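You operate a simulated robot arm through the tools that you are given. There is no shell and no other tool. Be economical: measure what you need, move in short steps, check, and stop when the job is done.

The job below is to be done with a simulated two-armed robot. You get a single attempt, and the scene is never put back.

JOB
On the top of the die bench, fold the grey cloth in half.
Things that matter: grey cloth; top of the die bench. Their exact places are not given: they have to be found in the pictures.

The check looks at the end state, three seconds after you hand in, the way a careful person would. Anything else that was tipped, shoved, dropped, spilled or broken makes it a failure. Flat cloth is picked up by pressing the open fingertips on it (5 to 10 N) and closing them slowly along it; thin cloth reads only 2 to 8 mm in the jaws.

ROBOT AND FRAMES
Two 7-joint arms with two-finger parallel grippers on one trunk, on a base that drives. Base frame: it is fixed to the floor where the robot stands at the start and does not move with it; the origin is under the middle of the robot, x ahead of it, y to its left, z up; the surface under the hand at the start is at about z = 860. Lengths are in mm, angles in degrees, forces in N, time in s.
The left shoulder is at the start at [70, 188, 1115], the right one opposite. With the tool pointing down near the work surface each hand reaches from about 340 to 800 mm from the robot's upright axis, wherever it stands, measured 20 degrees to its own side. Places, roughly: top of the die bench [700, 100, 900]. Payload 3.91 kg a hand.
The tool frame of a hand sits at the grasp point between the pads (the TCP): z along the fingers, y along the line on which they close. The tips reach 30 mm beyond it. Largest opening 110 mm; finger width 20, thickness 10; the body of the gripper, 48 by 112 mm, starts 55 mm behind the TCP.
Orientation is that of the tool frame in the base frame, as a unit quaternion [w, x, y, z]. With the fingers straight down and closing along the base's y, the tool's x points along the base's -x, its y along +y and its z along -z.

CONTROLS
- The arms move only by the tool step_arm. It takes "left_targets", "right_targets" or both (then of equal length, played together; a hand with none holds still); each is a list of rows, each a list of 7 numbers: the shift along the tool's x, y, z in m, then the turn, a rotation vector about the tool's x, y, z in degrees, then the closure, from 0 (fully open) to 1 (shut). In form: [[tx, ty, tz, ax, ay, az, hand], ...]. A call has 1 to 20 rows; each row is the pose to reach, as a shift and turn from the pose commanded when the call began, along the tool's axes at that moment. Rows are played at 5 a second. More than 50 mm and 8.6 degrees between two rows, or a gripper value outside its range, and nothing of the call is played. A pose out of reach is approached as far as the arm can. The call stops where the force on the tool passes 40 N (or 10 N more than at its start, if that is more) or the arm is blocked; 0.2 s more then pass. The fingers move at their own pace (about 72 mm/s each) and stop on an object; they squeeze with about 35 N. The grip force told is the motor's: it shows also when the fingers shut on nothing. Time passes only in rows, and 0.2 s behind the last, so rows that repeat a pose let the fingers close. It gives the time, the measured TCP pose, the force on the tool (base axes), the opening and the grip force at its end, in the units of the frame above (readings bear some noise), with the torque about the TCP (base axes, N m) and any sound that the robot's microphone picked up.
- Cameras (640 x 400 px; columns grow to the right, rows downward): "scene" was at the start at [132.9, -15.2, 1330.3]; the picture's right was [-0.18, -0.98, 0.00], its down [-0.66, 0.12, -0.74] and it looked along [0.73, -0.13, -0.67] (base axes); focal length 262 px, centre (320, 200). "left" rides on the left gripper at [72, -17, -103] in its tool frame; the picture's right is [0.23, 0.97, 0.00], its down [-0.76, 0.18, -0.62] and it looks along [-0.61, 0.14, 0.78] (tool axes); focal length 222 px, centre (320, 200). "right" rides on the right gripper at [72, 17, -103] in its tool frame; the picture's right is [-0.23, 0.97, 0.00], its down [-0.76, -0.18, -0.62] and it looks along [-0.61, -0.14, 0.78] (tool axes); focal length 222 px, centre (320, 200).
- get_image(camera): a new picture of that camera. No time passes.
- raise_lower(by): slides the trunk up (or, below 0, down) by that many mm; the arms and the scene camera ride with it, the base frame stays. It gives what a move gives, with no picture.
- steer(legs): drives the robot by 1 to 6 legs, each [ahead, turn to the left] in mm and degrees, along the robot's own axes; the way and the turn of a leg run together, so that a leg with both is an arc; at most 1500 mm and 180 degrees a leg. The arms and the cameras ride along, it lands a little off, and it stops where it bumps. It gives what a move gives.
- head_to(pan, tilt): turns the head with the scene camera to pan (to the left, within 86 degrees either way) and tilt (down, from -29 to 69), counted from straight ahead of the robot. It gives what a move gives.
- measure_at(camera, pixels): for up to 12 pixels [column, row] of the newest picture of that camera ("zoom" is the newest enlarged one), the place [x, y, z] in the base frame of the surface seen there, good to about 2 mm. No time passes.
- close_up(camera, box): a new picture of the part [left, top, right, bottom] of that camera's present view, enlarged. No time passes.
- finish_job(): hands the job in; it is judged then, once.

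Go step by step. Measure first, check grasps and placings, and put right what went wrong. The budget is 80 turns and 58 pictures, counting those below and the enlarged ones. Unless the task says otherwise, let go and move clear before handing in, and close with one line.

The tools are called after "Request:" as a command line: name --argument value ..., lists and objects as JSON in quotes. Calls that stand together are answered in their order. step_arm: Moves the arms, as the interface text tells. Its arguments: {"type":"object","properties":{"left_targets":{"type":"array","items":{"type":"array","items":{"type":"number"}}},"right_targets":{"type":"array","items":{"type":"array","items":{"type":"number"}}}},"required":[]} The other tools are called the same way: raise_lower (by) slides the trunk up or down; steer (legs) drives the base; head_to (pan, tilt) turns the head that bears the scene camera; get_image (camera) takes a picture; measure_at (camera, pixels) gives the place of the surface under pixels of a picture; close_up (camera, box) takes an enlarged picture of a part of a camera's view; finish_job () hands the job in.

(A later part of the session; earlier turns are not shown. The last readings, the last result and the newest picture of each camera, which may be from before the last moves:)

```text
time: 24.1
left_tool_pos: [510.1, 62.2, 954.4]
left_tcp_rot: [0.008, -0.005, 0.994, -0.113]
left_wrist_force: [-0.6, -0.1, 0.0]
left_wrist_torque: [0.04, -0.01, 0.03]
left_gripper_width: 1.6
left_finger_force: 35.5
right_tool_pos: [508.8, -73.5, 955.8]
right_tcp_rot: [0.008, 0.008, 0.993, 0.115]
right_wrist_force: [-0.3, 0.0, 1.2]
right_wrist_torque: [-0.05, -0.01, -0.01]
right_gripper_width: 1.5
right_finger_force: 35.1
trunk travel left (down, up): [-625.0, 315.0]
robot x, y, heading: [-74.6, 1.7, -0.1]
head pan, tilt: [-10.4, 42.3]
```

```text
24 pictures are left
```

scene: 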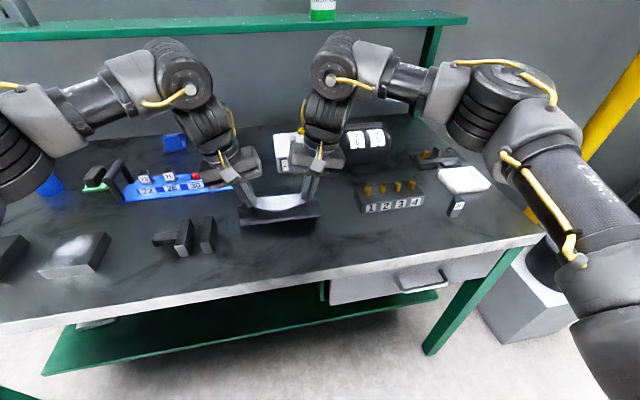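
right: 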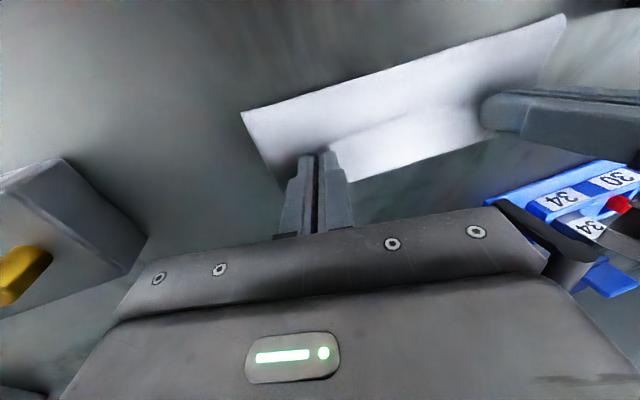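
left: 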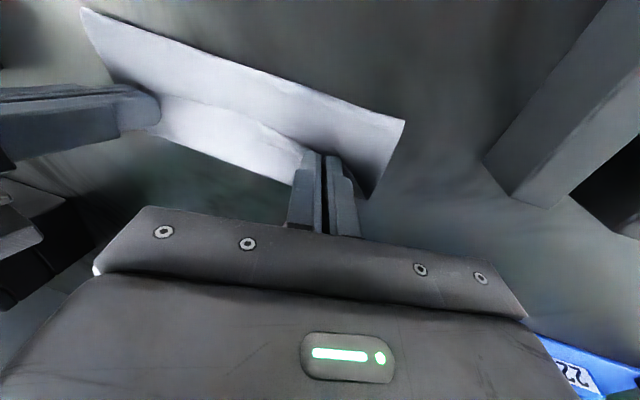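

Driving worked and the cloth still hangs from both hands. I'll now roll both hands 40° about the y axis so the fingertips point back toward me, keeping the tips about in place.

Request:
step_arm --left_targets '[[-0.004, 0.0007, 0.003, 0, 6.5, -1.5, 1], [-0.008, 0.0014, 0.006, 0, 13, -3, 1], [-0.012, 0.002, 0.009, 0, 19.5, -4.5, 1], [-0.016, 0.0027, 0.012, 0, 26, -6, 1], [-0.02, 0.0034, 0.015, 0, 32.5, -7.5, 1], [-0.024, 0.004, 0.0175, 0, 39, -9, 1], [-0.024, 0.004, 0.0175, 0, 39, -9, 1]]' --right_targets '[[-0.004, -0.0007, 0.003, 0, 6.5, 1.5, 1], [-0.008, -0.0014, 0.006, 0, 13, 3, 1], [-0.012, -0.002, 0.009, 0, 19.5, 4.5, 1], [-0.016, -0.0027, 0.012, 0, 26, 6, 1], [-0.02, -0.0034, 0.015, 0, 32.5, 7.5, 1], [-0.024, -0.004, 0.0175, 0, 39, 9, 1], [-0.024, -0.004, 0.0175, 0, 39, 9, 1]]'

Request:
get_image --camera "scene"

```text
time: 25.7
left_tool_pos: [489.6, 57.8, 930.9]
left_tcp_rot: [-0.335, -0.046, 0.935, -0.11]
left_wrist_force: [-0.1, 1.0, 0.4]
left_wrist_torque: [0.03, 0.0, -0.05]
left_gripper_width: 1.5
left_finger_force: 35.2
left hand out of reach, approached as far as the arm can: row 5, 6, 7
right_tool_pos: [489.5, -65.6, 933.0]
right_tcp_rot: [-0.336, 0.046, 0.934, 0.113]
right_wrist_force: [-0.8, 0.3, 0.2]
right_wrist_torque: [-0.01, -0.02, 0.01]
right_gripper_width: 1.8
right_finger_force: 34.9
right hand out of reach, approached as far as the arm can: row 5, 6, 7
trunk travel left (down, up): [-625.0, 315.0]
robot x, y, heading: [-70.2, 2.1, -0.2]
head pan, tilt: [-10.4, 42.3]
```

```text
23 pictures are left
```

scene: 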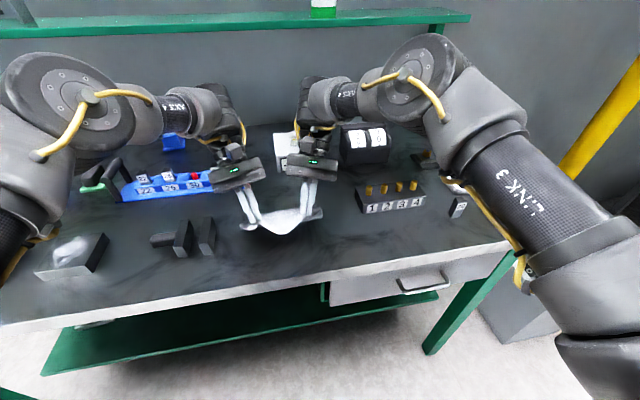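

The hands rolled about 39° but stopped at x=490, short of 534. The base and trunk can carry them the rest of the way without changing the arms, so I'll drive 40 mm forward, lower 22 mm and look.

Request:
steer --legs '[[40, 0]]'

Request:
raise_lower --by -22

Request:
close_up --camera "scene" --box '[200, 130, 360, 250]'

```text
time: 26.6
left_tool_pos: [522.6, 56.1, 939.1]
left_tcp_rot: [-0.331, -0.044, 0.936, -0.111]
left_wrist_force: [-1.3, 0.8, 0.9]
left_wrist_torque: [0.04, -0.1, 0.01]
left_gripper_width: 1.7
left_finger_force: 35.4
right_tool_pos: [521.1, -66.2, 939.0]
right_tcp_rot: [-0.33, 0.046, 0.936, 0.113]
right_wrist_force: [0.0, 0.6, 1.2]
right_wrist_torque: [-0.05, -0.11, 0.0]
right_gripper_width: 1.8
right_finger_force: 35.5
trunk travel left (down, up): [-625.0, 315.0]
robot x, y, heading: [-31.9, -2.6, 0.0]
head pan, tilt: [-10.4, 42.3]
```

```text
time: 27.3
left_tool_pos: [527.5, 58.2, 913.9]
left_tcp_rot: [-0.334, -0.045, 0.935, -0.111]
left_wrist_force: [-0.6, -0.5, -0.7]
left_wrist_torque: [-0.01, 0.02, -0.01]
left_gripper_width: 1.7
left_finger_force: 35.4
right_tool_pos: [527.4, -63.2, 913.2]
right_tcp_rot: [-0.332, 0.046, 0.935, 0.113]
right_wrist_force: [0.0, -0.1, 0.7]
right_wrist_torque: [0.0, 0.0, 0.05]
right_gripper_width: 1.3
right_finger_force: 34.8
trunk travel left (down, up): [-603.0, 337.0]
robot x, y, heading: [-29.6, -2.0, -0.2]
head pan, tilt: [-10.4, 42.3]
```

```text
3.33 times, centred on (280, 190) of scene
```

zoom: 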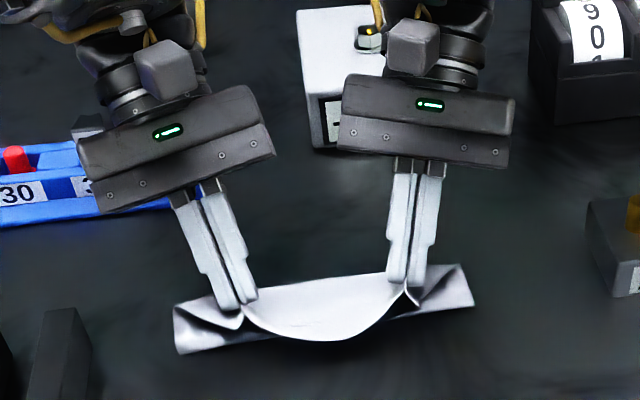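

The held edge droops in the middle because the tips are only about 110 mm apart. I'll spread the hands 7 mm each.

Request:
step_arm --left_targets '[[0, 0.003, -0.0007, 0, 0, 0, 1], [0, 0.005, -0.0012, 0, 0, 0, 1], [0, 0.0068, -0.0017, 0, 0, 0, 1], [0, 0.0068, -0.0017, 0, 0, 0, 1]]' --right_targets '[[0, -0.003, -0.0007, 0, 0, 0, 1], [0, -0.005, -0.0012, 0, 0, 0, 1], [0, -0.0068, -0.0017, 0, 0, 0, 1], [0, -0.0068, -0.0017, 0, 0, 0, 1]]'

Request:
close_up --camera "scene" --box '[200, 130, 360, 250]'

```text
time: 28.3
left_tool_pos: [529.0, 63.3, 912.7]
left_tcp_rot: [-0.333, -0.045, 0.935, -0.111]
left_wrist_force: [-0.9, 1.0, 0.2]
left_wrist_torque: [-0.01, 0.02, -0.03]
left_gripper_width: 1.7
left_finger_force: 35.1
right_tool_pos: [527.8, -72.4, 912.8]
right_tcp_rot: [-0.334, 0.046, 0.935, 0.113]
right_wrist_force: [0.2, -0.2, -0.1]
right_wrist_torque: [-0.02, 0.03, -0.01]
right_gripper_width: 1.5
right_finger_force: 34.6
trunk travel left (down, up): [-603.0, 337.0]
robot x, y, heading: [-34.2, 2.1, -0.1]
head pan, tilt: [-10.4, 42.3]
```

```text
3.33 times, centred on (280, 190) of scene
```

zoom: 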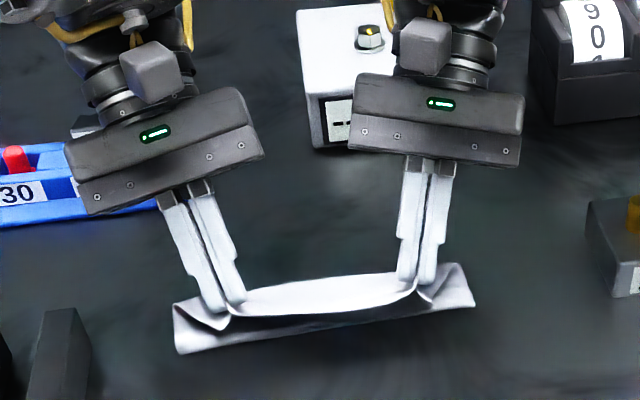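

The edge is straight again. I'll measure the fold line, then lower the trunk 18 mm and check the loop.

Request:
measure_at --camera "zoom" --pixels '[[182, 348], [310, 336], [470, 305], [178, 310], [320, 280], [320, 318], [462, 268]]'

Request:
raise_lower --by -18

Request:
close_up --camera "scene" --box '[200, 130, 360, 250]'

```text
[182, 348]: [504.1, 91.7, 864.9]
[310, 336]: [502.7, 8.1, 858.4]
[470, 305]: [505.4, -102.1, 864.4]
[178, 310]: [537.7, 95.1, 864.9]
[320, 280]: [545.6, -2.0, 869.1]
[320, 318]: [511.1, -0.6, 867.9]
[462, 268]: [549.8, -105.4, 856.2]
```

```text
time: 28.9
left_tool_pos: [527.8, 64.5, 896.1]
left_tcp_rot: [-0.334, -0.045, 0.935, -0.111]
left_wrist_force: [0.1, -0.1, -0.4]
left_wrist_torque: [-0.04, -0.02, -0.02]
left_gripper_width: 1.7
left_finger_force: 35.2
right_tool_pos: [528.4, -73.5, 896.4]
right_tcp_rot: [-0.333, 0.046, 0.935, 0.113]
right_wrist_force: [-0.5, 0.4, -0.9]
right_wrist_torque: [-0.03, 0.02, 0.03]
right_gripper_width: 1.8
right_finger_force: 35.1
trunk travel left (down, up): [-585.0, 355.0]
robot x, y, heading: [-33.5, -1.5, 0.0]
head pan, tilt: [-10.4, 42.3]
```

```text
3.33 times, centred on (280, 190) of scene
```

zoom: 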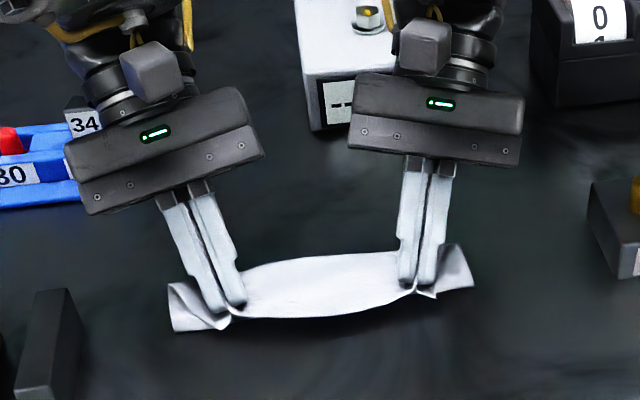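

The body still bends around the far side because I lowered too soon. I'll raise until the sheet hangs straight, drive 32 mm forward so it runs in line with the fingers, then come down.

Request:
raise_lower --by 70

Request:
steer --legs '[[32, 0]]'

Request:
close_up --camera "scene" --box '[200, 130, 360, 250]'

```text
time: 30.0
left_tool_pos: [528.6, 63.7, 964.2]
left_tcp_rot: [-0.334, -0.045, 0.935, -0.112]
left_wrist_force: [-0.5, -0.4, -0.8]
left_wrist_torque: [0.01, -0.01, -0.01]
left_gripper_width: 1.6
left_finger_force: 35.3
right_tool_pos: [529.1, -71.3, 964.9]
right_tcp_rot: [-0.333, 0.046, 0.935, 0.113]
right_wrist_force: [0.3, 0.2, 0.0]
right_wrist_torque: [-0.03, 0.01, 0.04]
right_gripper_width: 1.8
right_finger_force: 35.2
trunk travel left (down, up): [-655.0, 285.0]
robot x, y, heading: [-31.7, -2.2, 0.1]
head pan, tilt: [-10.4, 42.3]
```

```text
time: 30.9
left_tool_pos: [551.7, 63.2, 971.3]
left_tcp_rot: [-0.33, -0.044, 0.936, -0.112]
left_wrist_force: [-0.6, -0.4, 1.2]
left_wrist_torque: [0.01, -0.13, 0.0]
left_gripper_width: 1.7
left_finger_force: 34.6
right_tool_pos: [551.7, -71.3, 970.7]
right_tcp_rot: [-0.33, 0.045, 0.936, 0.114]
right_wrist_force: [0.2, 0.1, 1.8]
right_wrist_torque: [-0.02, -0.1, 0.05]
right_gripper_width: 1.3
right_finger_force: 35.3
trunk travel left (down, up): [-655.0, 285.0]
robot x, y, heading: [2.7, -4.0, 0.0]
head pan, tilt: [-10.4, 42.3]
```

```text
3.33 times, centred on (280, 190) of scene
```

zoom: 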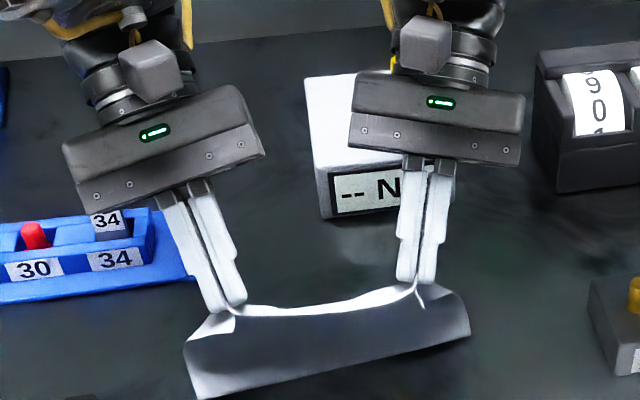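

The sheet now hangs straight with its underside toward me. Before lowering, I'm measuring the fold base and the Nm box relative to the right hand's body.

Request:
measure_at --camera "zoom" --pixels '[[200, 395], [330, 375], [465, 335], [330, 330], [330, 312], [345, 90], [330, 150], [315, 80], [450, 165], [370, 130], [320, 180]]'

Request:
get_image --camera "scene"

```text
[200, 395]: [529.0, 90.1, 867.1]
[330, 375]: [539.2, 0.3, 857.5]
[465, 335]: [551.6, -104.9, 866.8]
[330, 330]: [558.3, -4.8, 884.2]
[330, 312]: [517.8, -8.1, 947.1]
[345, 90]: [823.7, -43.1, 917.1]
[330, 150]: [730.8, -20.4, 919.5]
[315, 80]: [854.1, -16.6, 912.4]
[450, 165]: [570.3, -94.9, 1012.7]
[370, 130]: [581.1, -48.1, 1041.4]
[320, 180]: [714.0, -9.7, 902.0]
```

```text
18 pictures are left
```

scene: 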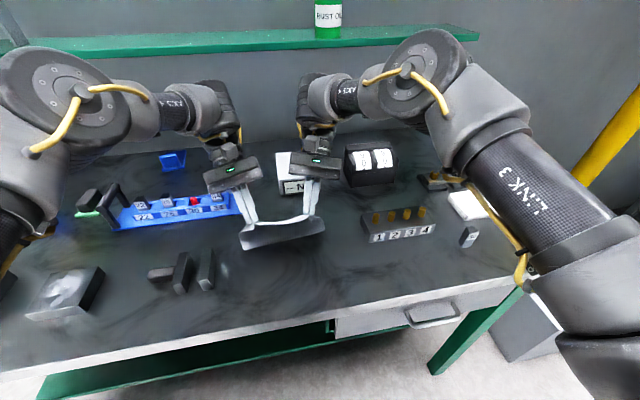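

The base of the sheet now reads x≈540, so the cloth may have slid forward a little. I'm checking with the left wrist camera for the far edge.

Request:
get_image --camera "left"

```text
17 pictures are left
```

left: 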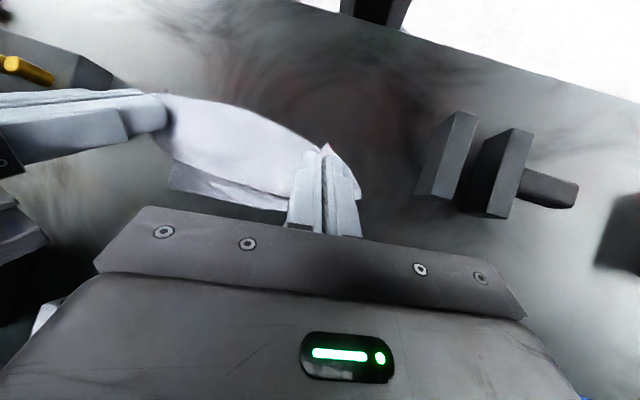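

Request:
measure_at --camera "left" --pixels '[[230, 115], [230, 140], [230, 165], [230, 178], [230, 190], [230, 197], [185, 175], [180, 188], [270, 206], [230, 206]]'

```text
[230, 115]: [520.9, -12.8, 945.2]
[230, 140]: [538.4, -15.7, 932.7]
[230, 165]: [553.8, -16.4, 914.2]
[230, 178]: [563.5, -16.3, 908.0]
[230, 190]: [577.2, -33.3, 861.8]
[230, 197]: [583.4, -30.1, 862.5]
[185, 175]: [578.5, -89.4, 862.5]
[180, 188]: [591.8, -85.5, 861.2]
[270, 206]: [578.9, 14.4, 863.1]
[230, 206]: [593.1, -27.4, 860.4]
```

The sheet leaves the grip toward the far side (edge at 518, bulge at 563), and the cloth has slid about 28 mm forward: far edge about 590, so the half line is about 511. I'll go back and lower so the bottom half lies down again, then come forward to just past the half line.

Request:
steer --legs '[[-65, 0]]'

Request:
raise_lower --by -38

Request:
get_image --camera "scene"

```text
time: 31.9
left_tool_pos: [503.8, 62.8, 960.0]
left_tcp_rot: [-0.337, -0.046, 0.934, -0.111]
left_wrist_force: [-0.4, -0.4, 0.0]
left_wrist_torque: [-0.01, 0.03, -0.02]
left_gripper_width: 1.6
left_finger_force: 35.1
right_tool_pos: [504.5, -72.5, 961.4]
right_tcp_rot: [-0.337, 0.046, 0.934, 0.112]
right_wrist_force: [-0.3, 0.2, -1.0]
right_wrist_torque: [-0.07, -0.01, 0.04]
right_gripper_width: 1.4
right_finger_force: 35.1
trunk travel left (down, up): [-655.0, 285.0]
robot x, y, heading: [-64.5, -1.1, -0.1]
head pan, tilt: [-10.4, 42.3]
```

```text
time: 32.7
left_tool_pos: [491.1, 63.7, 930.1]
left_tcp_rot: [-0.33, -0.044, 0.936, -0.111]
left_wrist_force: [0.2, -0.2, 0.7]
left_wrist_torque: [0.01, -0.06, -0.01]
left_gripper_width: 1.6
left_finger_force: 35.1
right_tool_pos: [490.9, -71.0, 931.8]
right_tcp_rot: [-0.33, 0.045, 0.936, 0.113]
right_wrist_force: [-0.1, 0.6, 1.3]
right_wrist_torque: [-0.02, -0.07, 0.03]
right_gripper_width: 1.5
right_finger_force: 35.0
trunk travel left (down, up): [-617.0, 323.0]
robot x, y, heading: [-64.7, -2.3, 0.0]
head pan, tilt: [-10.4, 42.3]
```

```text
16 pictures are left
```

scene: 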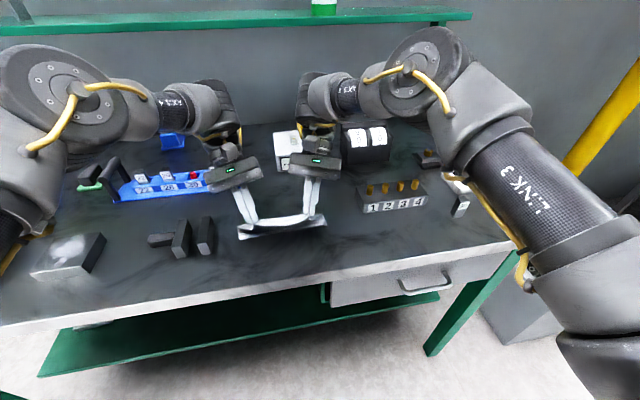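

Request:
measure_at --camera "scene" --pixels '[[241, 237], [282, 232], [282, 229], [324, 224], [282, 221], [282, 217], [282, 226]]'

```text
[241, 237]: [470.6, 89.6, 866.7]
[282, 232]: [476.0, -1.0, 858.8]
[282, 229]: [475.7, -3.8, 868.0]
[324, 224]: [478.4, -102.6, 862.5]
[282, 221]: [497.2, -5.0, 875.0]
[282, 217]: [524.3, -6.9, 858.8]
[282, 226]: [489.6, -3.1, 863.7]
```

Request:
get_image --camera "left"

```text
15 pictures are left
```

left: 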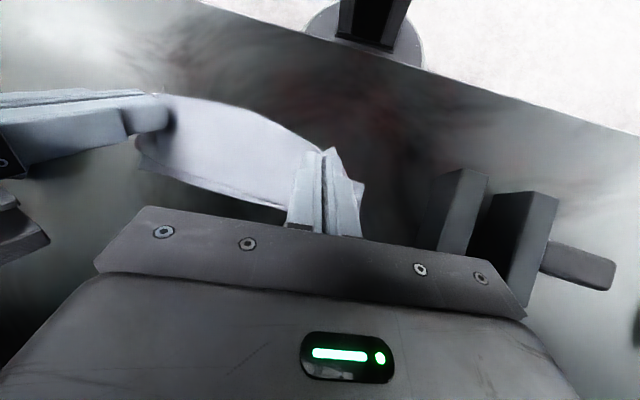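

Request:
measure_at --camera "left" --pixels '[[230, 115], [230, 140], [230, 160], [230, 175], [230, 185], [230, 192], [150, 140], [142, 165], [270, 203], [230, 199]]'

```text
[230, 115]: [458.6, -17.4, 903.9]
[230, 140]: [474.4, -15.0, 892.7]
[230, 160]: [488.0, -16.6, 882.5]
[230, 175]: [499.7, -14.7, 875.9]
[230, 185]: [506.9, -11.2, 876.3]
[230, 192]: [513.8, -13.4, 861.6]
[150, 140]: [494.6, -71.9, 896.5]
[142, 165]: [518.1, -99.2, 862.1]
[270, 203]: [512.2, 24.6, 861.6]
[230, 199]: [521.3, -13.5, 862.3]
```

The cloth slid along with the hands and lies in a Z: edge 458, bend 507, fold 474, far edge about 517. This grip keeps turning the edge the wrong way, so I'll lay the cloth back flat and regrip with the fingertips tilted forward, so the hands can roll through a larger angle.

Request:
raise_lower --by -20

Request:
steer --legs '[[-85, 0]]'

Request:
raise_lower --by -13

Request:
get_image --camera "scene"

```text
time: 33.4
left_tool_pos: [491.9, 62.4, 910.0]
left_tcp_rot: [-0.332, -0.044, 0.936, -0.111]
left_wrist_force: [0.3, -0.1, 0.2]
left_wrist_torque: [0.0, -0.01, -0.01]
left_gripper_width: 1.7
left_finger_force: 34.4
right_tool_pos: [494.1, -70.8, 909.4]
right_tcp_rot: [-0.332, 0.045, 0.936, 0.113]
right_wrist_force: [0.0, -0.2, 0.2]
right_wrist_torque: [-0.04, -0.04, 0.04]
right_gripper_width: 1.3
right_finger_force: 34.9
trunk travel left (down, up): [-597.0, 343.0]
robot x, y, heading: [-62.5, -1.9, -0.3]
head pan, tilt: [-10.4, 42.3]
```

```text
time: 34.4
left_tool_pos: [410.2, 63.4, 907.9]
left_tcp_rot: [-0.332, -0.045, 0.936, -0.111]
left_wrist_force: [-0.1, -0.2, -0.5]
left_wrist_torque: [0.04, 0.01, -0.04]
left_gripper_width: 1.7
left_finger_force: 34.5
right_tool_pos: [410.3, -72.6, 909.2]
right_tcp_rot: [-0.331, 0.044, 0.936, 0.113]
right_wrist_force: [0.0, -0.1, -0.5]
right_wrist_torque: [-0.01, 0.04, 0.03]
right_gripper_width: 1.5
right_finger_force: 34.8
trunk travel left (down, up): [-597.0, 343.0]
robot x, y, heading: [-150.2, 2.9, -0.2]
head pan, tilt: [-10.4, 42.3]
```

```text
time: 35.0
left_tool_pos: [408.5, 63.0, 897.3]
left_tcp_rot: [-0.331, -0.044, 0.936, -0.111]
left_wrist_force: [1.2, -0.1, -0.3]
left_wrist_torque: [0.02, -0.01, 0.0]
left_gripper_width: 1.6
left_finger_force: 35.0
right_tool_pos: [408.2, -71.4, 898.6]
right_tcp_rot: [-0.329, 0.044, 0.936, 0.113]
right_wrist_force: [-0.7, -0.1, 0.9]
right_wrist_torque: [0.01, 0.0, 0.0]
right_gripper_width: 1.7
right_finger_force: 35.3
trunk travel left (down, up): [-584.0, 356.0]
robot x, y, heading: [-148.5, 0.3, -0.3]
head pan, tilt: [-10.4, 42.3]
```

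```text
14 pictures are left
```

scene: 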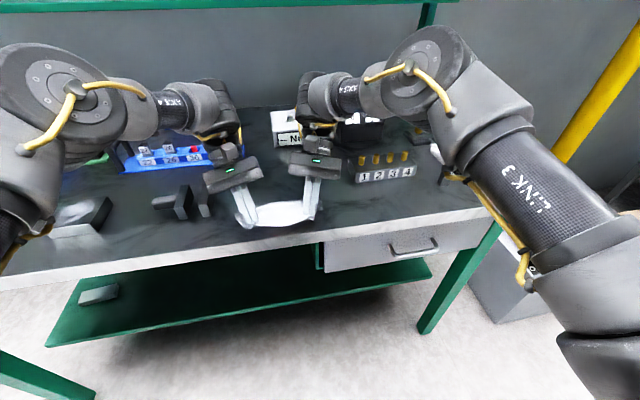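

The cloth seems mostly laid out again in front of the hands. I'll open the fingers, then raise the trunk clear and look.

Request:
step_arm --left_targets '[[0, 0, 0, 0, 0, 0, 0.9], [0, 0, 0, 0, 0, 0, 0.8], [0, 0, 0, 0, 0, 0, 0.73], [0, 0, 0, 0, 0, 0, 0.73]]' --right_targets '[[0, 0, 0, 0, 0, 0, 0.9], [0, 0, 0, 0, 0, 0, 0.8], [0, 0, 0, 0, 0, 0, 0.73], [0, 0, 0, 0, 0, 0, 0.73]]'

Request:
raise_lower --by 90

Request:
close_up --camera "scene" --box '[180, 140, 380, 265]'

```text
time: 36.0
left_tool_pos: [408.5, 63.8, 896.3]
left_tcp_rot: [-0.332, -0.044, 0.936, -0.111]
left_wrist_force: [-0.1, 0.3, -0.2]
left_wrist_torque: [0.01, 0.01, 0.0]
left_gripper_width: 29.7
left_finger_force: 0.0
right_tool_pos: [409.1, -71.2, 897.1]
right_tcp_rot: [-0.331, 0.045, 0.936, 0.113]
right_wrist_force: [-0.5, 0.0, 1.0]
right_wrist_torque: [0.0, 0.0, 0.0]
right_gripper_width: 29.8
right_finger_force: 0.1
trunk travel left (down, up): [-584.0, 356.0]
robot x, y, heading: [-149.0, -0.4, 0.1]
head pan, tilt: [-10.4, 42.3]
```

```text
time: 37.3
left_tool_pos: [409.4, 63.8, 985.8]
left_tcp_rot: [-0.332, -0.044, 0.936, -0.111]
left_wrist_force: [-0.9, -0.1, -0.2]
left_wrist_torque: [0.01, 0.02, 0.04]
left_gripper_width: 29.5
left_finger_force: 0.1
right_tool_pos: [409.6, -72.7, 987.8]
right_tcp_rot: [-0.331, 0.045, 0.936, 0.112]
right_wrist_force: [0.5, 0.0, 0.4]
right_wrist_torque: [-0.02, -0.02, 0.02]
right_gripper_width: 29.9
right_finger_force: 0.0
trunk travel left (down, up): [-674.0, 266.0]
robot x, y, heading: [-147.8, 3.3, -0.1]
head pan, tilt: [-10.4, 42.3]
```

```text
3.20 times, centred on (280, 202) of scene
```

zoom: 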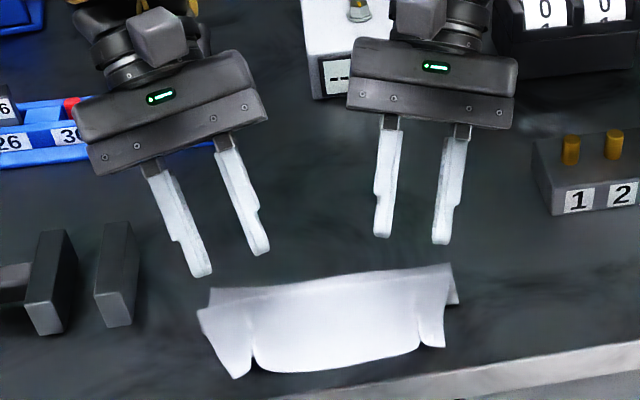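

The cloth is released; it looks about half its depth with the near edge partly over the far side. I'm measuring its profile.

Request:
measure_at --camera "zoom" --pixels '[[212, 292], [450, 268], [457, 300], [200, 312], [236, 374], [255, 365], [330, 368], [418, 345], [442, 345], [320, 330], [320, 300], [320, 284]]'

Request:
get_image --camera "left"

```text
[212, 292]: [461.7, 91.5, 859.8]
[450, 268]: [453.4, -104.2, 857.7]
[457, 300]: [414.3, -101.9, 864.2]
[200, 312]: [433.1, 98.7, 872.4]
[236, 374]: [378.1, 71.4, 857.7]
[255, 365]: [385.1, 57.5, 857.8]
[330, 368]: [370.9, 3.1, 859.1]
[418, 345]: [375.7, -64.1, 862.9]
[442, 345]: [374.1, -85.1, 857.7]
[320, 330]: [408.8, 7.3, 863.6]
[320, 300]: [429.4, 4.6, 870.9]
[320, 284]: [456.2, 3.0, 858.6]
```

```text
12 pictures are left
```

left: 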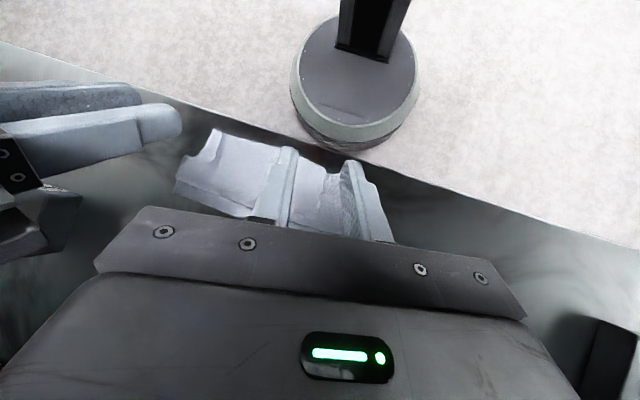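

The cloth lies in a Z: far strip single and flat, with corners (461,91) and (453,-104). New idea: grip the far edge, lift the whole cloth so it hangs straight, lay the hanging lower half from far to near, then bring the held edge forward on top. That needs no rolling of the hands, so I'll first undo the 39° tilt.

Request:
step_arm --left_targets '[[0, 0, 0, 0, -6.5, 1.6, 0.73], [0, 0, 0, 0, -13, 3.2, 0.73], [0, 0, 0, 0, -19.5, 4.7, 0.73], [0, 0, 0, 0, -26, 6.3, 0.73], [0, 0, 0, 0, -32.5, 7.9, 0.73], [0, 0, 0, 0, -38.5, 9.4, 0.73], [0, 0, 0, 0, -38.5, 9.4, 0.73]]' --right_targets '[[0, 0, 0, 0, -6.5, -1.6, 0.73], [0, 0, 0, 0, -13, -3.2, 0.73], [0, 0, 0, 0, -19.5, -4.7, 0.73], [0, 0, 0, 0, -26, -6.3, 0.73], [0, 0, 0, 0, -32.5, -7.9, 0.73], [0, 0, 0, 0, -38.5, -9.4, 0.73], [0, 0, 0, 0, -38.5, -9.4, 0.73]]'

Request:
steer --legs '[[30, 0]]'

Request:
step_arm --left_targets '[[0, 0, 0, -4, 0, 0, 0.73], [0, 0, 0, -8, 0, 0, 0.73], [0, 0, 0, -13, 0, 0, 0.73], [0, 0, 0, -13, 0, 0, 0.73]]' --right_targets '[[0, 0, 0, 4, 0, 0, 0.73], [0, 0, 0, 8, 0, 0, 0.73], [0, 0, 0, 13, 0, 0, 0.73], [0, 0, 0, 13, 0, 0, 0.73]]'

```text
time: 38.9
left_tool_pos: [409.0, 63.8, 987.3]
left_tcp_rot: [0.005, -0.003, 0.993, -0.117]
left_wrist_force: [0.5, 0.3, -0.4]
left_wrist_torque: [-0.02, 0.0, 0.01]
left_gripper_width: 29.9
left_finger_force: 0.1
right_tool_pos: [409.3, -71.9, 986.4]
right_tcp_rot: [0.007, 0.004, 0.993, 0.117]
right_wrist_force: [0.0, 0.2, -0.8]
right_wrist_torque: [0.03, -0.02, 0.0]
right_gripper_width: 29.4
right_finger_force: 0.1
trunk travel left (down, up): [-674.0, 266.0]
robot x, y, heading: [-147.1, -2.5, -0.3]
head pan, tilt: [-10.4, 42.3]
```

```text
time: 39.7
left_tool_pos: [431.7, 64.0, 991.4]
left_tcp_rot: [0.01, -0.002, 0.993, -0.117]
left_wrist_force: [-0.7, -0.2, 0.0]
left_wrist_torque: [0.03, -0.08, 0.03]
left_gripper_width: 29.9
left_finger_force: 0.1
right_tool_pos: [432.0, -72.6, 992.8]
right_tcp_rot: [0.01, 0.004, 0.993, 0.118]
right_wrist_force: [-0.6, -0.5, 1.3]
right_wrist_torque: [0.01, -0.08, 0.0]
right_gripper_width: 29.7
right_finger_force: 0.0
trunk travel left (down, up): [-674.0, 266.0]
robot x, y, heading: [-119.4, 1.1, -0.1]
head pan, tilt: [-10.4, 42.3]
```

```text
time: 40.7
left_tool_pos: [437.2, 63.8, 988.2]
left_tcp_rot: [0.005, -0.002, 1.0, -0.003]
left_wrist_force: [0.5, 0.3, 0.0]
left_wrist_torque: [0.02, -0.01, 0.01]
left_gripper_width: 29.5
left_finger_force: 0.0
right_tool_pos: [438.3, -70.3, 988.7]
right_tcp_rot: [0.008, 0.004, 1.0, 0.005]
right_wrist_force: [-0.2, -0.2, -0.6]
right_wrist_torque: [0.0, 0.0, 0.0]
right_gripper_width: 29.7
right_finger_force: 0.1
trunk travel left (down, up): [-674.0, 266.0]
robot x, y, heading: [-120.5, -0.9, -0.2]
head pan, tilt: [-10.4, 42.3]
```

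Hands are pointing straight down again. I'll move over the far corners and lower to about 8 mm above the cloth.

Request:
step_arm --left_targets '[[-0.012, 0, 0.02, 0, 0, 0, 0.73], [-0.023, 0, 0.04, 0, 0, 0, 0.73], [-0.023, 0, 0.065, 0, 0, 0, 0.73], [-0.023, 0, 0.091, 0, 0, 0, 0.73], [-0.023, 0, 0.091, 0, 0, 0, 0.73]]' --right_targets '[[-0.008, -0.003, 0.02, 0, 0, 0, 0.73], [-0.015, -0.005, 0.04, 0, 0, 0, 0.73], [-0.015, -0.005, 0.065, 0, 0, 0, 0.73], [-0.015, -0.005, 0.091, 0, 0, 0, 0.73], [-0.015, -0.005, 0.091, 0, 0, 0, 0.73]]'

Request:
close_up --camera "scene" --box '[180, 140, 380, 265]'

```text
time: 41.9
left_tool_pos: [461.5, 62.1, 896.5]
left_tcp_rot: [0.006, -0.003, 1.0, -0.004]
left_wrist_force: [0.1, 0.6, 0.1]
left_wrist_torque: [-0.01, -0.04, 0.01]
left_gripper_width: 29.8
left_finger_force: 0.0
right_tool_pos: [453.4, -75.9, 896.7]
right_tcp_rot: [0.008, 0.005, 1.0, 0.005]
right_wrist_force: [-0.8, 0.2, 0.4]
right_wrist_torque: [0.0, 0.02, 0.0]
right_gripper_width: 29.7
right_finger_force: 0.1
trunk travel left (down, up): [-674.0, 266.0]
robot x, y, heading: [-113.8, -0.3, -0.3]
head pan, tilt: [-10.4, 42.3]
```

```text
3.20 times, centred on (280, 202) of scene
```

zoom: 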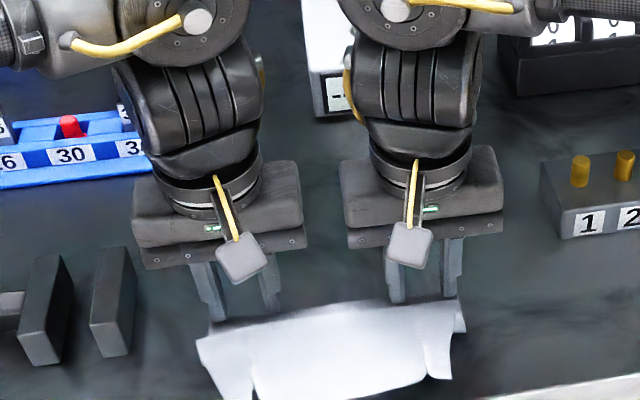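

Request:
measure_at --camera "zoom" --pixels '[[240, 319], [240, 325], [320, 302], [320, 308], [370, 300], [425, 297], [425, 304], [215, 335], [460, 300]]'

Request:
get_image --camera "right"

```text
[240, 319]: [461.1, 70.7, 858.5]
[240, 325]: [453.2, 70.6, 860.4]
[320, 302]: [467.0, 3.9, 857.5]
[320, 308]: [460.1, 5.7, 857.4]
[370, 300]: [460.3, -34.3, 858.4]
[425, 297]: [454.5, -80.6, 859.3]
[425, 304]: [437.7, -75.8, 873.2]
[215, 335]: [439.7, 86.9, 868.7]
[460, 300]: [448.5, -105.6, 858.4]
```

```text
10 pictures are left
```

right: 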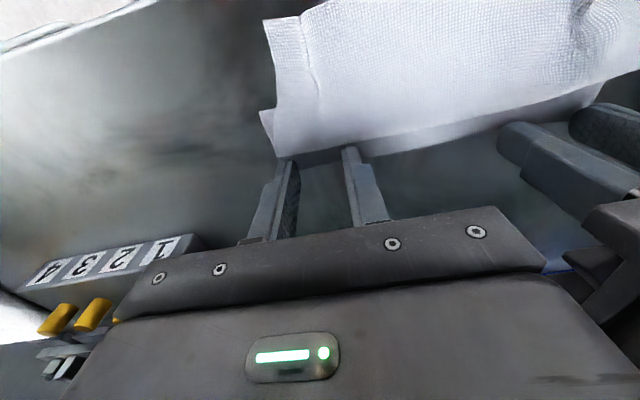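

Request:
measure_at --camera "right" --pixels '[[284, 153], [320, 162], [380, 152], [450, 133], [590, 92], [264, 115], [315, 140], [400, 132]]'

```text
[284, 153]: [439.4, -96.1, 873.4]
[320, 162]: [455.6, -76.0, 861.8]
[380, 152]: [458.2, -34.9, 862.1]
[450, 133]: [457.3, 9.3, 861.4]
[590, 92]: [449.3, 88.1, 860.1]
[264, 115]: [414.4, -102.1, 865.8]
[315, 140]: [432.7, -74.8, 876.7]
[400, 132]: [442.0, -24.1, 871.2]
```

The far edge lies at x≈456 (right) and ≈461 (left), and the raised bend ends at about 440, so the fingers overlap about 10-12 mm of single layer. I'll press gently.

Request:
step_arm --left_targets '[[0.003, 0, 0.002, 0, 0, 0, 0.73], [0.003, 0, 0.004, 0, 0, 0, 0.73], [0.003, 0, 0.0055, 0, 0, 0, 0.73], [0.003, 0, 0.0065, 0, 0, 0, 0.73], [0.003, 0, 0.0065, 0, 0, 0, 0.73]]' --right_targets '[[0.002, 0, 0.002, 0, 0, 0, 0.73], [0.002, 0, 0.004, 0, 0, 0, 0.73], [0.002, 0, 0.0055, 0, 0, 0, 0.73], [0.002, 0, 0.0065, 0, 0, 0, 0.73], [0.002, 0, 0.0065, 0, 0, 0, 0.73]]'

```text
time: 43.1
left_tool_pos: [459.1, 61.1, 892.0]
left_tcp_rot: [0.006, -0.003, 1.0, -0.004]
left_wrist_force: [0.6, 0.5, 6.0]
left_wrist_torque: [0.12, 0.07, -0.01]
left_gripper_width: 29.5
left_finger_force: 0.0
right_tool_pos: [451.3, -76.7, 891.6]
right_tcp_rot: [0.007, 0.004, 1.0, 0.006]
right_wrist_force: [0.3, 0.0, 5.7]
right_wrist_torque: [-0.13, 0.01, 0.03]
right_gripper_width: 29.6
right_finger_force: 0.1
trunk travel left (down, up): [-674.0, 266.0]
robot x, y, heading: [-120.6, 1.2, -0.3]
head pan, tilt: [-10.4, 42.3]
```

6 N each. I'll press 0.5 mm more and close slowly.

Request:
step_arm --left_targets '[[0, 0, 0.0005, 0, 0, 0, 0.73], [0, 0, 0.0005, 0, 0, 0, 0.76], [0, 0, 0.0005, 0, 0, 0, 0.79], [0, 0, 0.0005, 0, 0, 0, 0.82], [0, 0, 0.0005, 0, 0, 0, 0.85], [0, 0, 0.0005, 0, 0, 0, 0.88], [0, 0, 0.0005, 0, 0, 0, 0.91], [0, 0, 0.0005, 0, 0, 0, 0.94], [0, 0, 0.0005, 0, 0, 0, 0.97], [0, 0, 0.0005, 0, 0, 0, 1], [0, 0, 0.0005, 0, 0, 0, 1], [0, 0, 0.0005, 0, 0, 0, 1]]' --right_targets '[[0, 0, 0.0005, 0, 0, 0, 0.73], [0, 0, 0.0005, 0, 0, 0, 0.76], [0, 0, 0.0005, 0, 0, 0, 0.79], [0, 0, 0.0005, 0, 0, 0, 0.82], [0, 0, 0.0005, 0, 0, 0, 0.85], [0, 0, 0.0005, 0, 0, 0, 0.88], [0, 0, 0.0005, 0, 0, 0, 0.91], [0, 0, 0.0005, 0, 0, 0, 0.94], [0, 0, 0.0005, 0, 0, 0, 0.97], [0, 0, 0.0005, 0, 0, 0, 1], [0, 0, 0.0005, 0, 0, 0, 1], [0, 0, 0.0005, 0, 0, 0, 1]]'

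```text
time: 45.7
left_tool_pos: [457.9, 64.1, 891.1]
left_tcp_rot: [0.007, -0.002, 1.0, -0.003]
left_wrist_force: [0.0, 1.6, 13.1]
left_wrist_torque: [0.14, 0.12, 0.0]
left_gripper_width: 5.0
left_finger_force: 34.9
right_tool_pos: [451.8, -76.5, 891.6]
right_tcp_rot: [0.007, 0.004, 1.0, 0.005]
right_wrist_force: [0.5, 1.5, 8.7]
right_wrist_torque: [-0.02, 0.05, 0.0]
right_gripper_width: 1.5
right_finger_force: 34.9
trunk travel left (down, up): [-674.0, 266.0]
robot x, y, heading: [-117.7, -1.7, -0.1]
head pan, tilt: [-10.4, 42.3]
```

Both hands hold cloth: 5.0 mm left, possibly an extra layer, and 1.5 mm right. I'll lift everything 170 mm with the trunk so the cloth hangs, and look.

Request:
raise_lower --by 170

Request:
get_image --camera "scene"

```text
time: 47.6
left_tool_pos: [459.3, 63.6, 1059.2]
left_tcp_rot: [0.005, -0.002, 1.0, -0.004]
left_wrist_force: [-0.8, -1.0, -0.4]
left_wrist_torque: [-0.01, -0.02, -0.02]
left_gripper_width: 5.1
left_finger_force: 35.1
right_tool_pos: [453.1, -76.1, 1059.9]
right_tcp_rot: [0.006, 0.004, 1.0, 0.005]
right_wrist_force: [0.4, 0.4, -0.1]
right_wrist_torque: [-0.02, 0.02, 0.01]
right_gripper_width: 1.3
right_finger_force: 34.9
trunk travel left (down, up): [-844.0, 96.0]
robot x, y, heading: [-116.5, -1.2, -0.1]
head pan, tilt: [-10.4, 42.3]
```

```text
9 pictures are left
```

scene: 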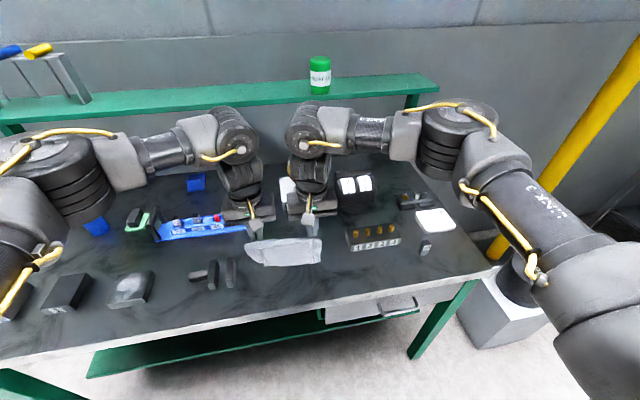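

Request:
close_up --camera "scene" --box '[220, 170, 350, 280]'

Request:
measure_at --camera "scene" --pixels '[[250, 250], [262, 264], [285, 243], [285, 254], [285, 262], [316, 245], [316, 258], [300, 240]]'

```text
3.64 times, centred on (285, 225) of scene
```

zoom: 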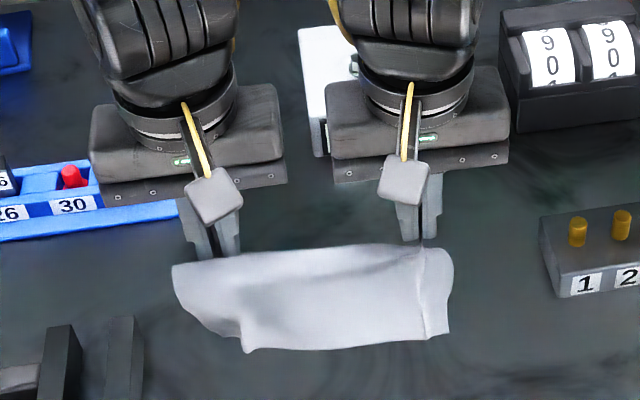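

```text
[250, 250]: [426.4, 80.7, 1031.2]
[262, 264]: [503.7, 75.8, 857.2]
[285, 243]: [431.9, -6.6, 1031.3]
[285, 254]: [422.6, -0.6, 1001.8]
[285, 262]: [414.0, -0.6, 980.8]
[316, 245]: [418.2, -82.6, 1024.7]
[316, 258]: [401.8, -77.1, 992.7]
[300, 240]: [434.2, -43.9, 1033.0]
```

The cloth is up, but its visible panel spans only z 1031 to about 975. I'll look from the left wrist camera to understand the shape.

Request:
get_image --camera "left"

```text
7 pictures are left
```

left: 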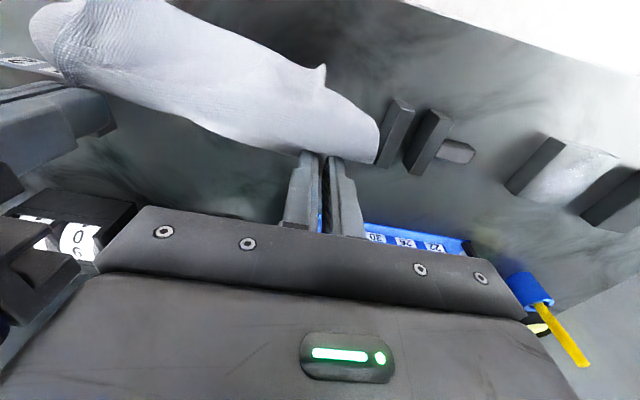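

Request:
measure_at --camera "left" --pixels '[[300, 155], [270, 130], [240, 100], [210, 60], [180, 25], [150, 3], [320, 75], [372, 150], [330, 120], [100, 80], [60, 40], [200, 115]]'

```text
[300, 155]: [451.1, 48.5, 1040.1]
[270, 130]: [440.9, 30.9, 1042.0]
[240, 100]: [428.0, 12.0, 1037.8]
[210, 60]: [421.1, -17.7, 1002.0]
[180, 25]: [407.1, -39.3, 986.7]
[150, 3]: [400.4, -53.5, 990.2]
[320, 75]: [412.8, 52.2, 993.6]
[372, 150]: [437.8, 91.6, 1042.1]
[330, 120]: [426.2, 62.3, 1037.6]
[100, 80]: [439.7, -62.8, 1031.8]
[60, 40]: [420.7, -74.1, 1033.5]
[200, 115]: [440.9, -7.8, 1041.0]
```

The Z shape was simply lifted rigidly: the sheet leaves the grips toward me and the hem is draped over. I'll tilt the hands 45° with the fingertips forward so the sheet points downward, and shake it gently up and down so it drops open.

Request:
step_arm --left_targets '[[-0.01, 0, -0.005, 0, -6.5, 0, 1], [-0.02, 0, -0.01, 0, -13, 0, 1], [-0.03, 0, -0.015, 0, -19.5, 0, 1], [-0.04, 0, -0.02, 0, -26, 0, 1], [-0.05, 0, -0.02, 0, -32.5, 0, 1], [-0.06, 0, -0.02, 0, -39, 0, 1], [-0.07, 0, -0.02, 0, -45, 0, 1], [-0.07, 0, -0.02, 0, -45, 0, 1], [-0.07, 0, -0.055, 0, -45, 0, 1], [-0.07, 0, -0.015, 0, -45, 0, 1], [-0.07, 0, -0.055, 0, -45, 0, 1], [-0.07, 0, -0.015, 0, -45, 0, 1], [-0.07, 0, -0.055, 0, -45, 0, 1], [-0.07, 0, -0.015, 0, -45, 0, 1], [-0.07, 0, -0.055, 0, -45, 0, 1], [-0.07, 0, -0.02, 0, -45, 0, 1], [-0.07, 0, -0.02, 0, -45, 0, 1], [-0.07, 0, -0.02, 0, -45, 0, 1]]' --right_targets '[[-0.01, 0, -0.005, 0, -6.5, 0, 1], [-0.02, 0, -0.01, 0, -13, 0, 1], [-0.03, 0, -0.015, 0, -19.5, 0, 1], [-0.04, 0, -0.02, 0, -26, 0, 1], [-0.05, 0, -0.02, 0, -32.5, 0, 1], [-0.06, 0, -0.02, 0, -39, 0, 1], [-0.07, 0, -0.02, 0, -45, 0, 1], [-0.07, 0, -0.02, 0, -45, 0, 1], [-0.07, 0, -0.055, 0, -45, 0, 1], [-0.07, 0, -0.015, 0, -45, 0, 1], [-0.07, 0, -0.055, 0, -45, 0, 1], [-0.07, 0, -0.015, 0, -45, 0, 1], [-0.07, 0, -0.055, 0, -45, 0, 1], [-0.07, 0, -0.015, 0, -45, 0, 1], [-0.07, 0, -0.055, 0, -45, 0, 1], [-0.07, 0, -0.02, 0, -45, 0, 1], [-0.07, 0, -0.02, 0, -45, 0, 1], [-0.07, 0, -0.02, 0, -45, 0, 1]]'

Request:
close_up --camera "scene" --box '[200, 140, 370, 280]'

```text
time: 51.4
left_tool_pos: [527.5, 64.5, 1081.9]
left_tcp_rot: [0.389, -0.004, 0.921, -0.003]
left_wrist_force: [0.5, 0.5, 0.5]
left_wrist_torque: [0.03, 0.02, 0.0]
left_gripper_width: 4.8
left_finger_force: 34.6
right_tool_pos: [520.1, -77.7, 1082.8]
right_tcp_rot: [0.388, 0.006, 0.922, 0.003]
right_wrist_force: [0.6, 0.1, -0.7]
right_wrist_torque: [-0.02, -0.01, 0.0]
right_gripper_width: 1.3
right_finger_force: 35.3
trunk travel left (down, up): [-844.0, 96.0]
robot x, y, heading: [-116.6, 2.0, -0.0]
head pan, tilt: [-10.4, 42.3]
```

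```text
2.86 times, centred on (285, 210) of scene
```

zoom: 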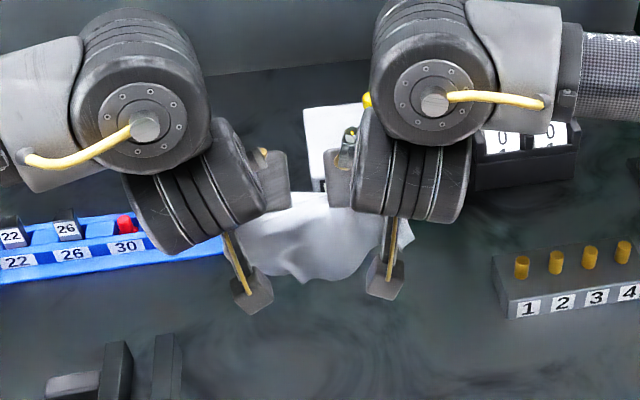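

Request:
measure_at --camera "zoom" --pixels '[[310, 198], [310, 215], [310, 235], [310, 255], [310, 272], [280, 262], [345, 265], [255, 230], [405, 235], [330, 278], [360, 255], [310, 290]]'

```text
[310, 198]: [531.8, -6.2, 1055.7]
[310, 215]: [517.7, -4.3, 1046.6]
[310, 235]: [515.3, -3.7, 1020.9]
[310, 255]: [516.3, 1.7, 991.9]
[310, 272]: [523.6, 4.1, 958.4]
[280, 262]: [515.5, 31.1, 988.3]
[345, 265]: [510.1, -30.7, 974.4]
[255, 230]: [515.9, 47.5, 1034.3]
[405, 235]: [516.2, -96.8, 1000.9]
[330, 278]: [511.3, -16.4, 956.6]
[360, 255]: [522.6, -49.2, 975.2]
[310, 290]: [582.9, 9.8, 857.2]
```

The cloth now hangs about 105 mm in the middle, but its lower corners are still curled (bottom at z≈1000 at y=-97). I'll shake harder and let it hang.

Request:
step_arm --left_targets '[[0.034, 0, -0.034, 0, 0, 0, 1], [0, 0, 0, 0, 0, 0, 1], [0.034, 0, -0.034, 0, 0, 0, 1], [0, 0, 0, 0, 0, 0, 1], [0.034, 0, -0.034, 0, 0, 0, 1], [0, 0, 0, 0, 0, 0, 1], [0.034, 0, -0.034, 0, 0, 0, 1], [0, 0, 0, 0, 0, 0, 1], [-0.03, 0, -0.03, 0, 0, 0, 1], [0, 0, 0, 0, 0, 0, 1], [-0.03, 0, -0.03, 0, 0, 0, 1], [0, 0, 0, 0, 0, 0, 1], [0.034, 0, -0.034, 0, 0, 0, 1], [0, 0, 0, 0, 0, 0, 1], [0.034, 0, -0.034, 0, 0, 0, 1], [0, 0, 0, 0, 0, 0, 1], [0, 0, 0, 0, 0, 0, 1], [0, 0, 0, 0, 0, 0, 1], [0, 0, 0, 0, 0, 0, 1], [0, 0, 0, 0, 0, 0, 1]]' --right_targets '[[0.034, 0, -0.034, 0, 0, 0, 1], [0, 0, 0, 0, 0, 0, 1], [0.034, 0, -0.034, 0, 0, 0, 1], [0, 0, 0, 0, 0, 0, 1], [0.034, 0, -0.034, 0, 0, 0, 1], [0, 0, 0, 0, 0, 0, 1], [0.034, 0, -0.034, 0, 0, 0, 1], [0, 0, 0, 0, 0, 0, 1], [-0.03, 0, -0.03, 0, 0, 0, 1], [0, 0, 0, 0, 0, 0, 1], [-0.03, 0, -0.03, 0, 0, 0, 1], [0, 0, 0, 0, 0, 0, 1], [0.034, 0, -0.034, 0, 0, 0, 1], [0, 0, 0, 0, 0, 0, 1], [0.034, 0, -0.034, 0, 0, 0, 1], [0, 0, 0, 0, 0, 0, 1], [0, 0, 0, 0, 0, 0, 1], [0, 0, 0, 0, 0, 0, 1], [0, 0, 0, 0, 0, 0, 1], [0, 0, 0, 0, 0, 0, 1]]'

Request:
close_up --camera "scene" --box '[200, 140, 370, 280]'

```text
time: 55.6
left_tool_pos: [528.4, 64.3, 1080.0]
left_tcp_rot: [0.387, -0.004, 0.922, -0.002]
left_wrist_force: [0.8, -0.3, 0.5]
left_wrist_torque: [-0.02, -0.01, 0.01]
left_gripper_width: 5.4
left_finger_force: 35.0
left hand out of reach, approached as far as the arm can: row 1, 3, 5, 7, 13, 15
right_tool_pos: [522.0, -78.0, 1081.4]
right_tcp_rot: [0.389, 0.006, 0.921, 0.003]
right_wrist_force: [0.6, -0.6, -0.3]
right_wrist_torque: [0.01, 0.01, -0.01]
right_gripper_width: 1.6
right_finger_force: 34.6
right hand out of reach, approached as far as the arm can: row 1, 3, 5, 7, 13, 15
trunk travel left (down, up): [-844.0, 96.0]
robot x, y, heading: [-114.7, 1.0, -0.1]
head pan, tilt: [-10.4, 42.3]
```

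```text
2.86 times, centred on (285, 210) of scene
```

zoom: 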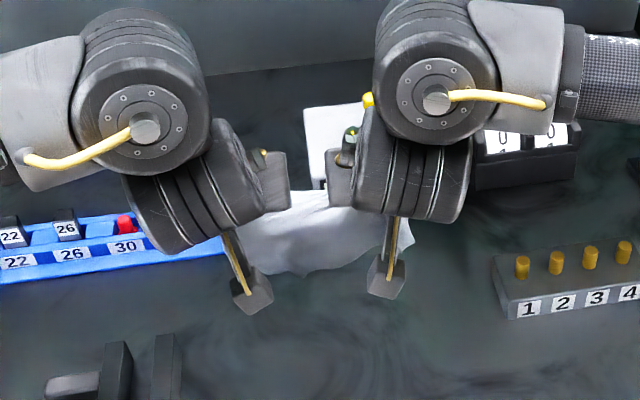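

Request:
measure_at --camera "zoom" --pixels '[[305, 196], [305, 215], [305, 235], [305, 255], [305, 271], [285, 268], [345, 260], [245, 245], [408, 240], [360, 252], [408, 225], [330, 267]]'

```text
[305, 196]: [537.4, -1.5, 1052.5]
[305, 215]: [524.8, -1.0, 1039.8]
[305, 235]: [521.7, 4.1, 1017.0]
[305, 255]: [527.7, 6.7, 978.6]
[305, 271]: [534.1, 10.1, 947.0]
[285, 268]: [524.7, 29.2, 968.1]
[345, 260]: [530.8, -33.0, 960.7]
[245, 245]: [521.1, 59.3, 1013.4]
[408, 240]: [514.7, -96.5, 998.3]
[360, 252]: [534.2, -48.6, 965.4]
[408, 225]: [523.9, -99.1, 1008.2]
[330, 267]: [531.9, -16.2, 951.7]
```

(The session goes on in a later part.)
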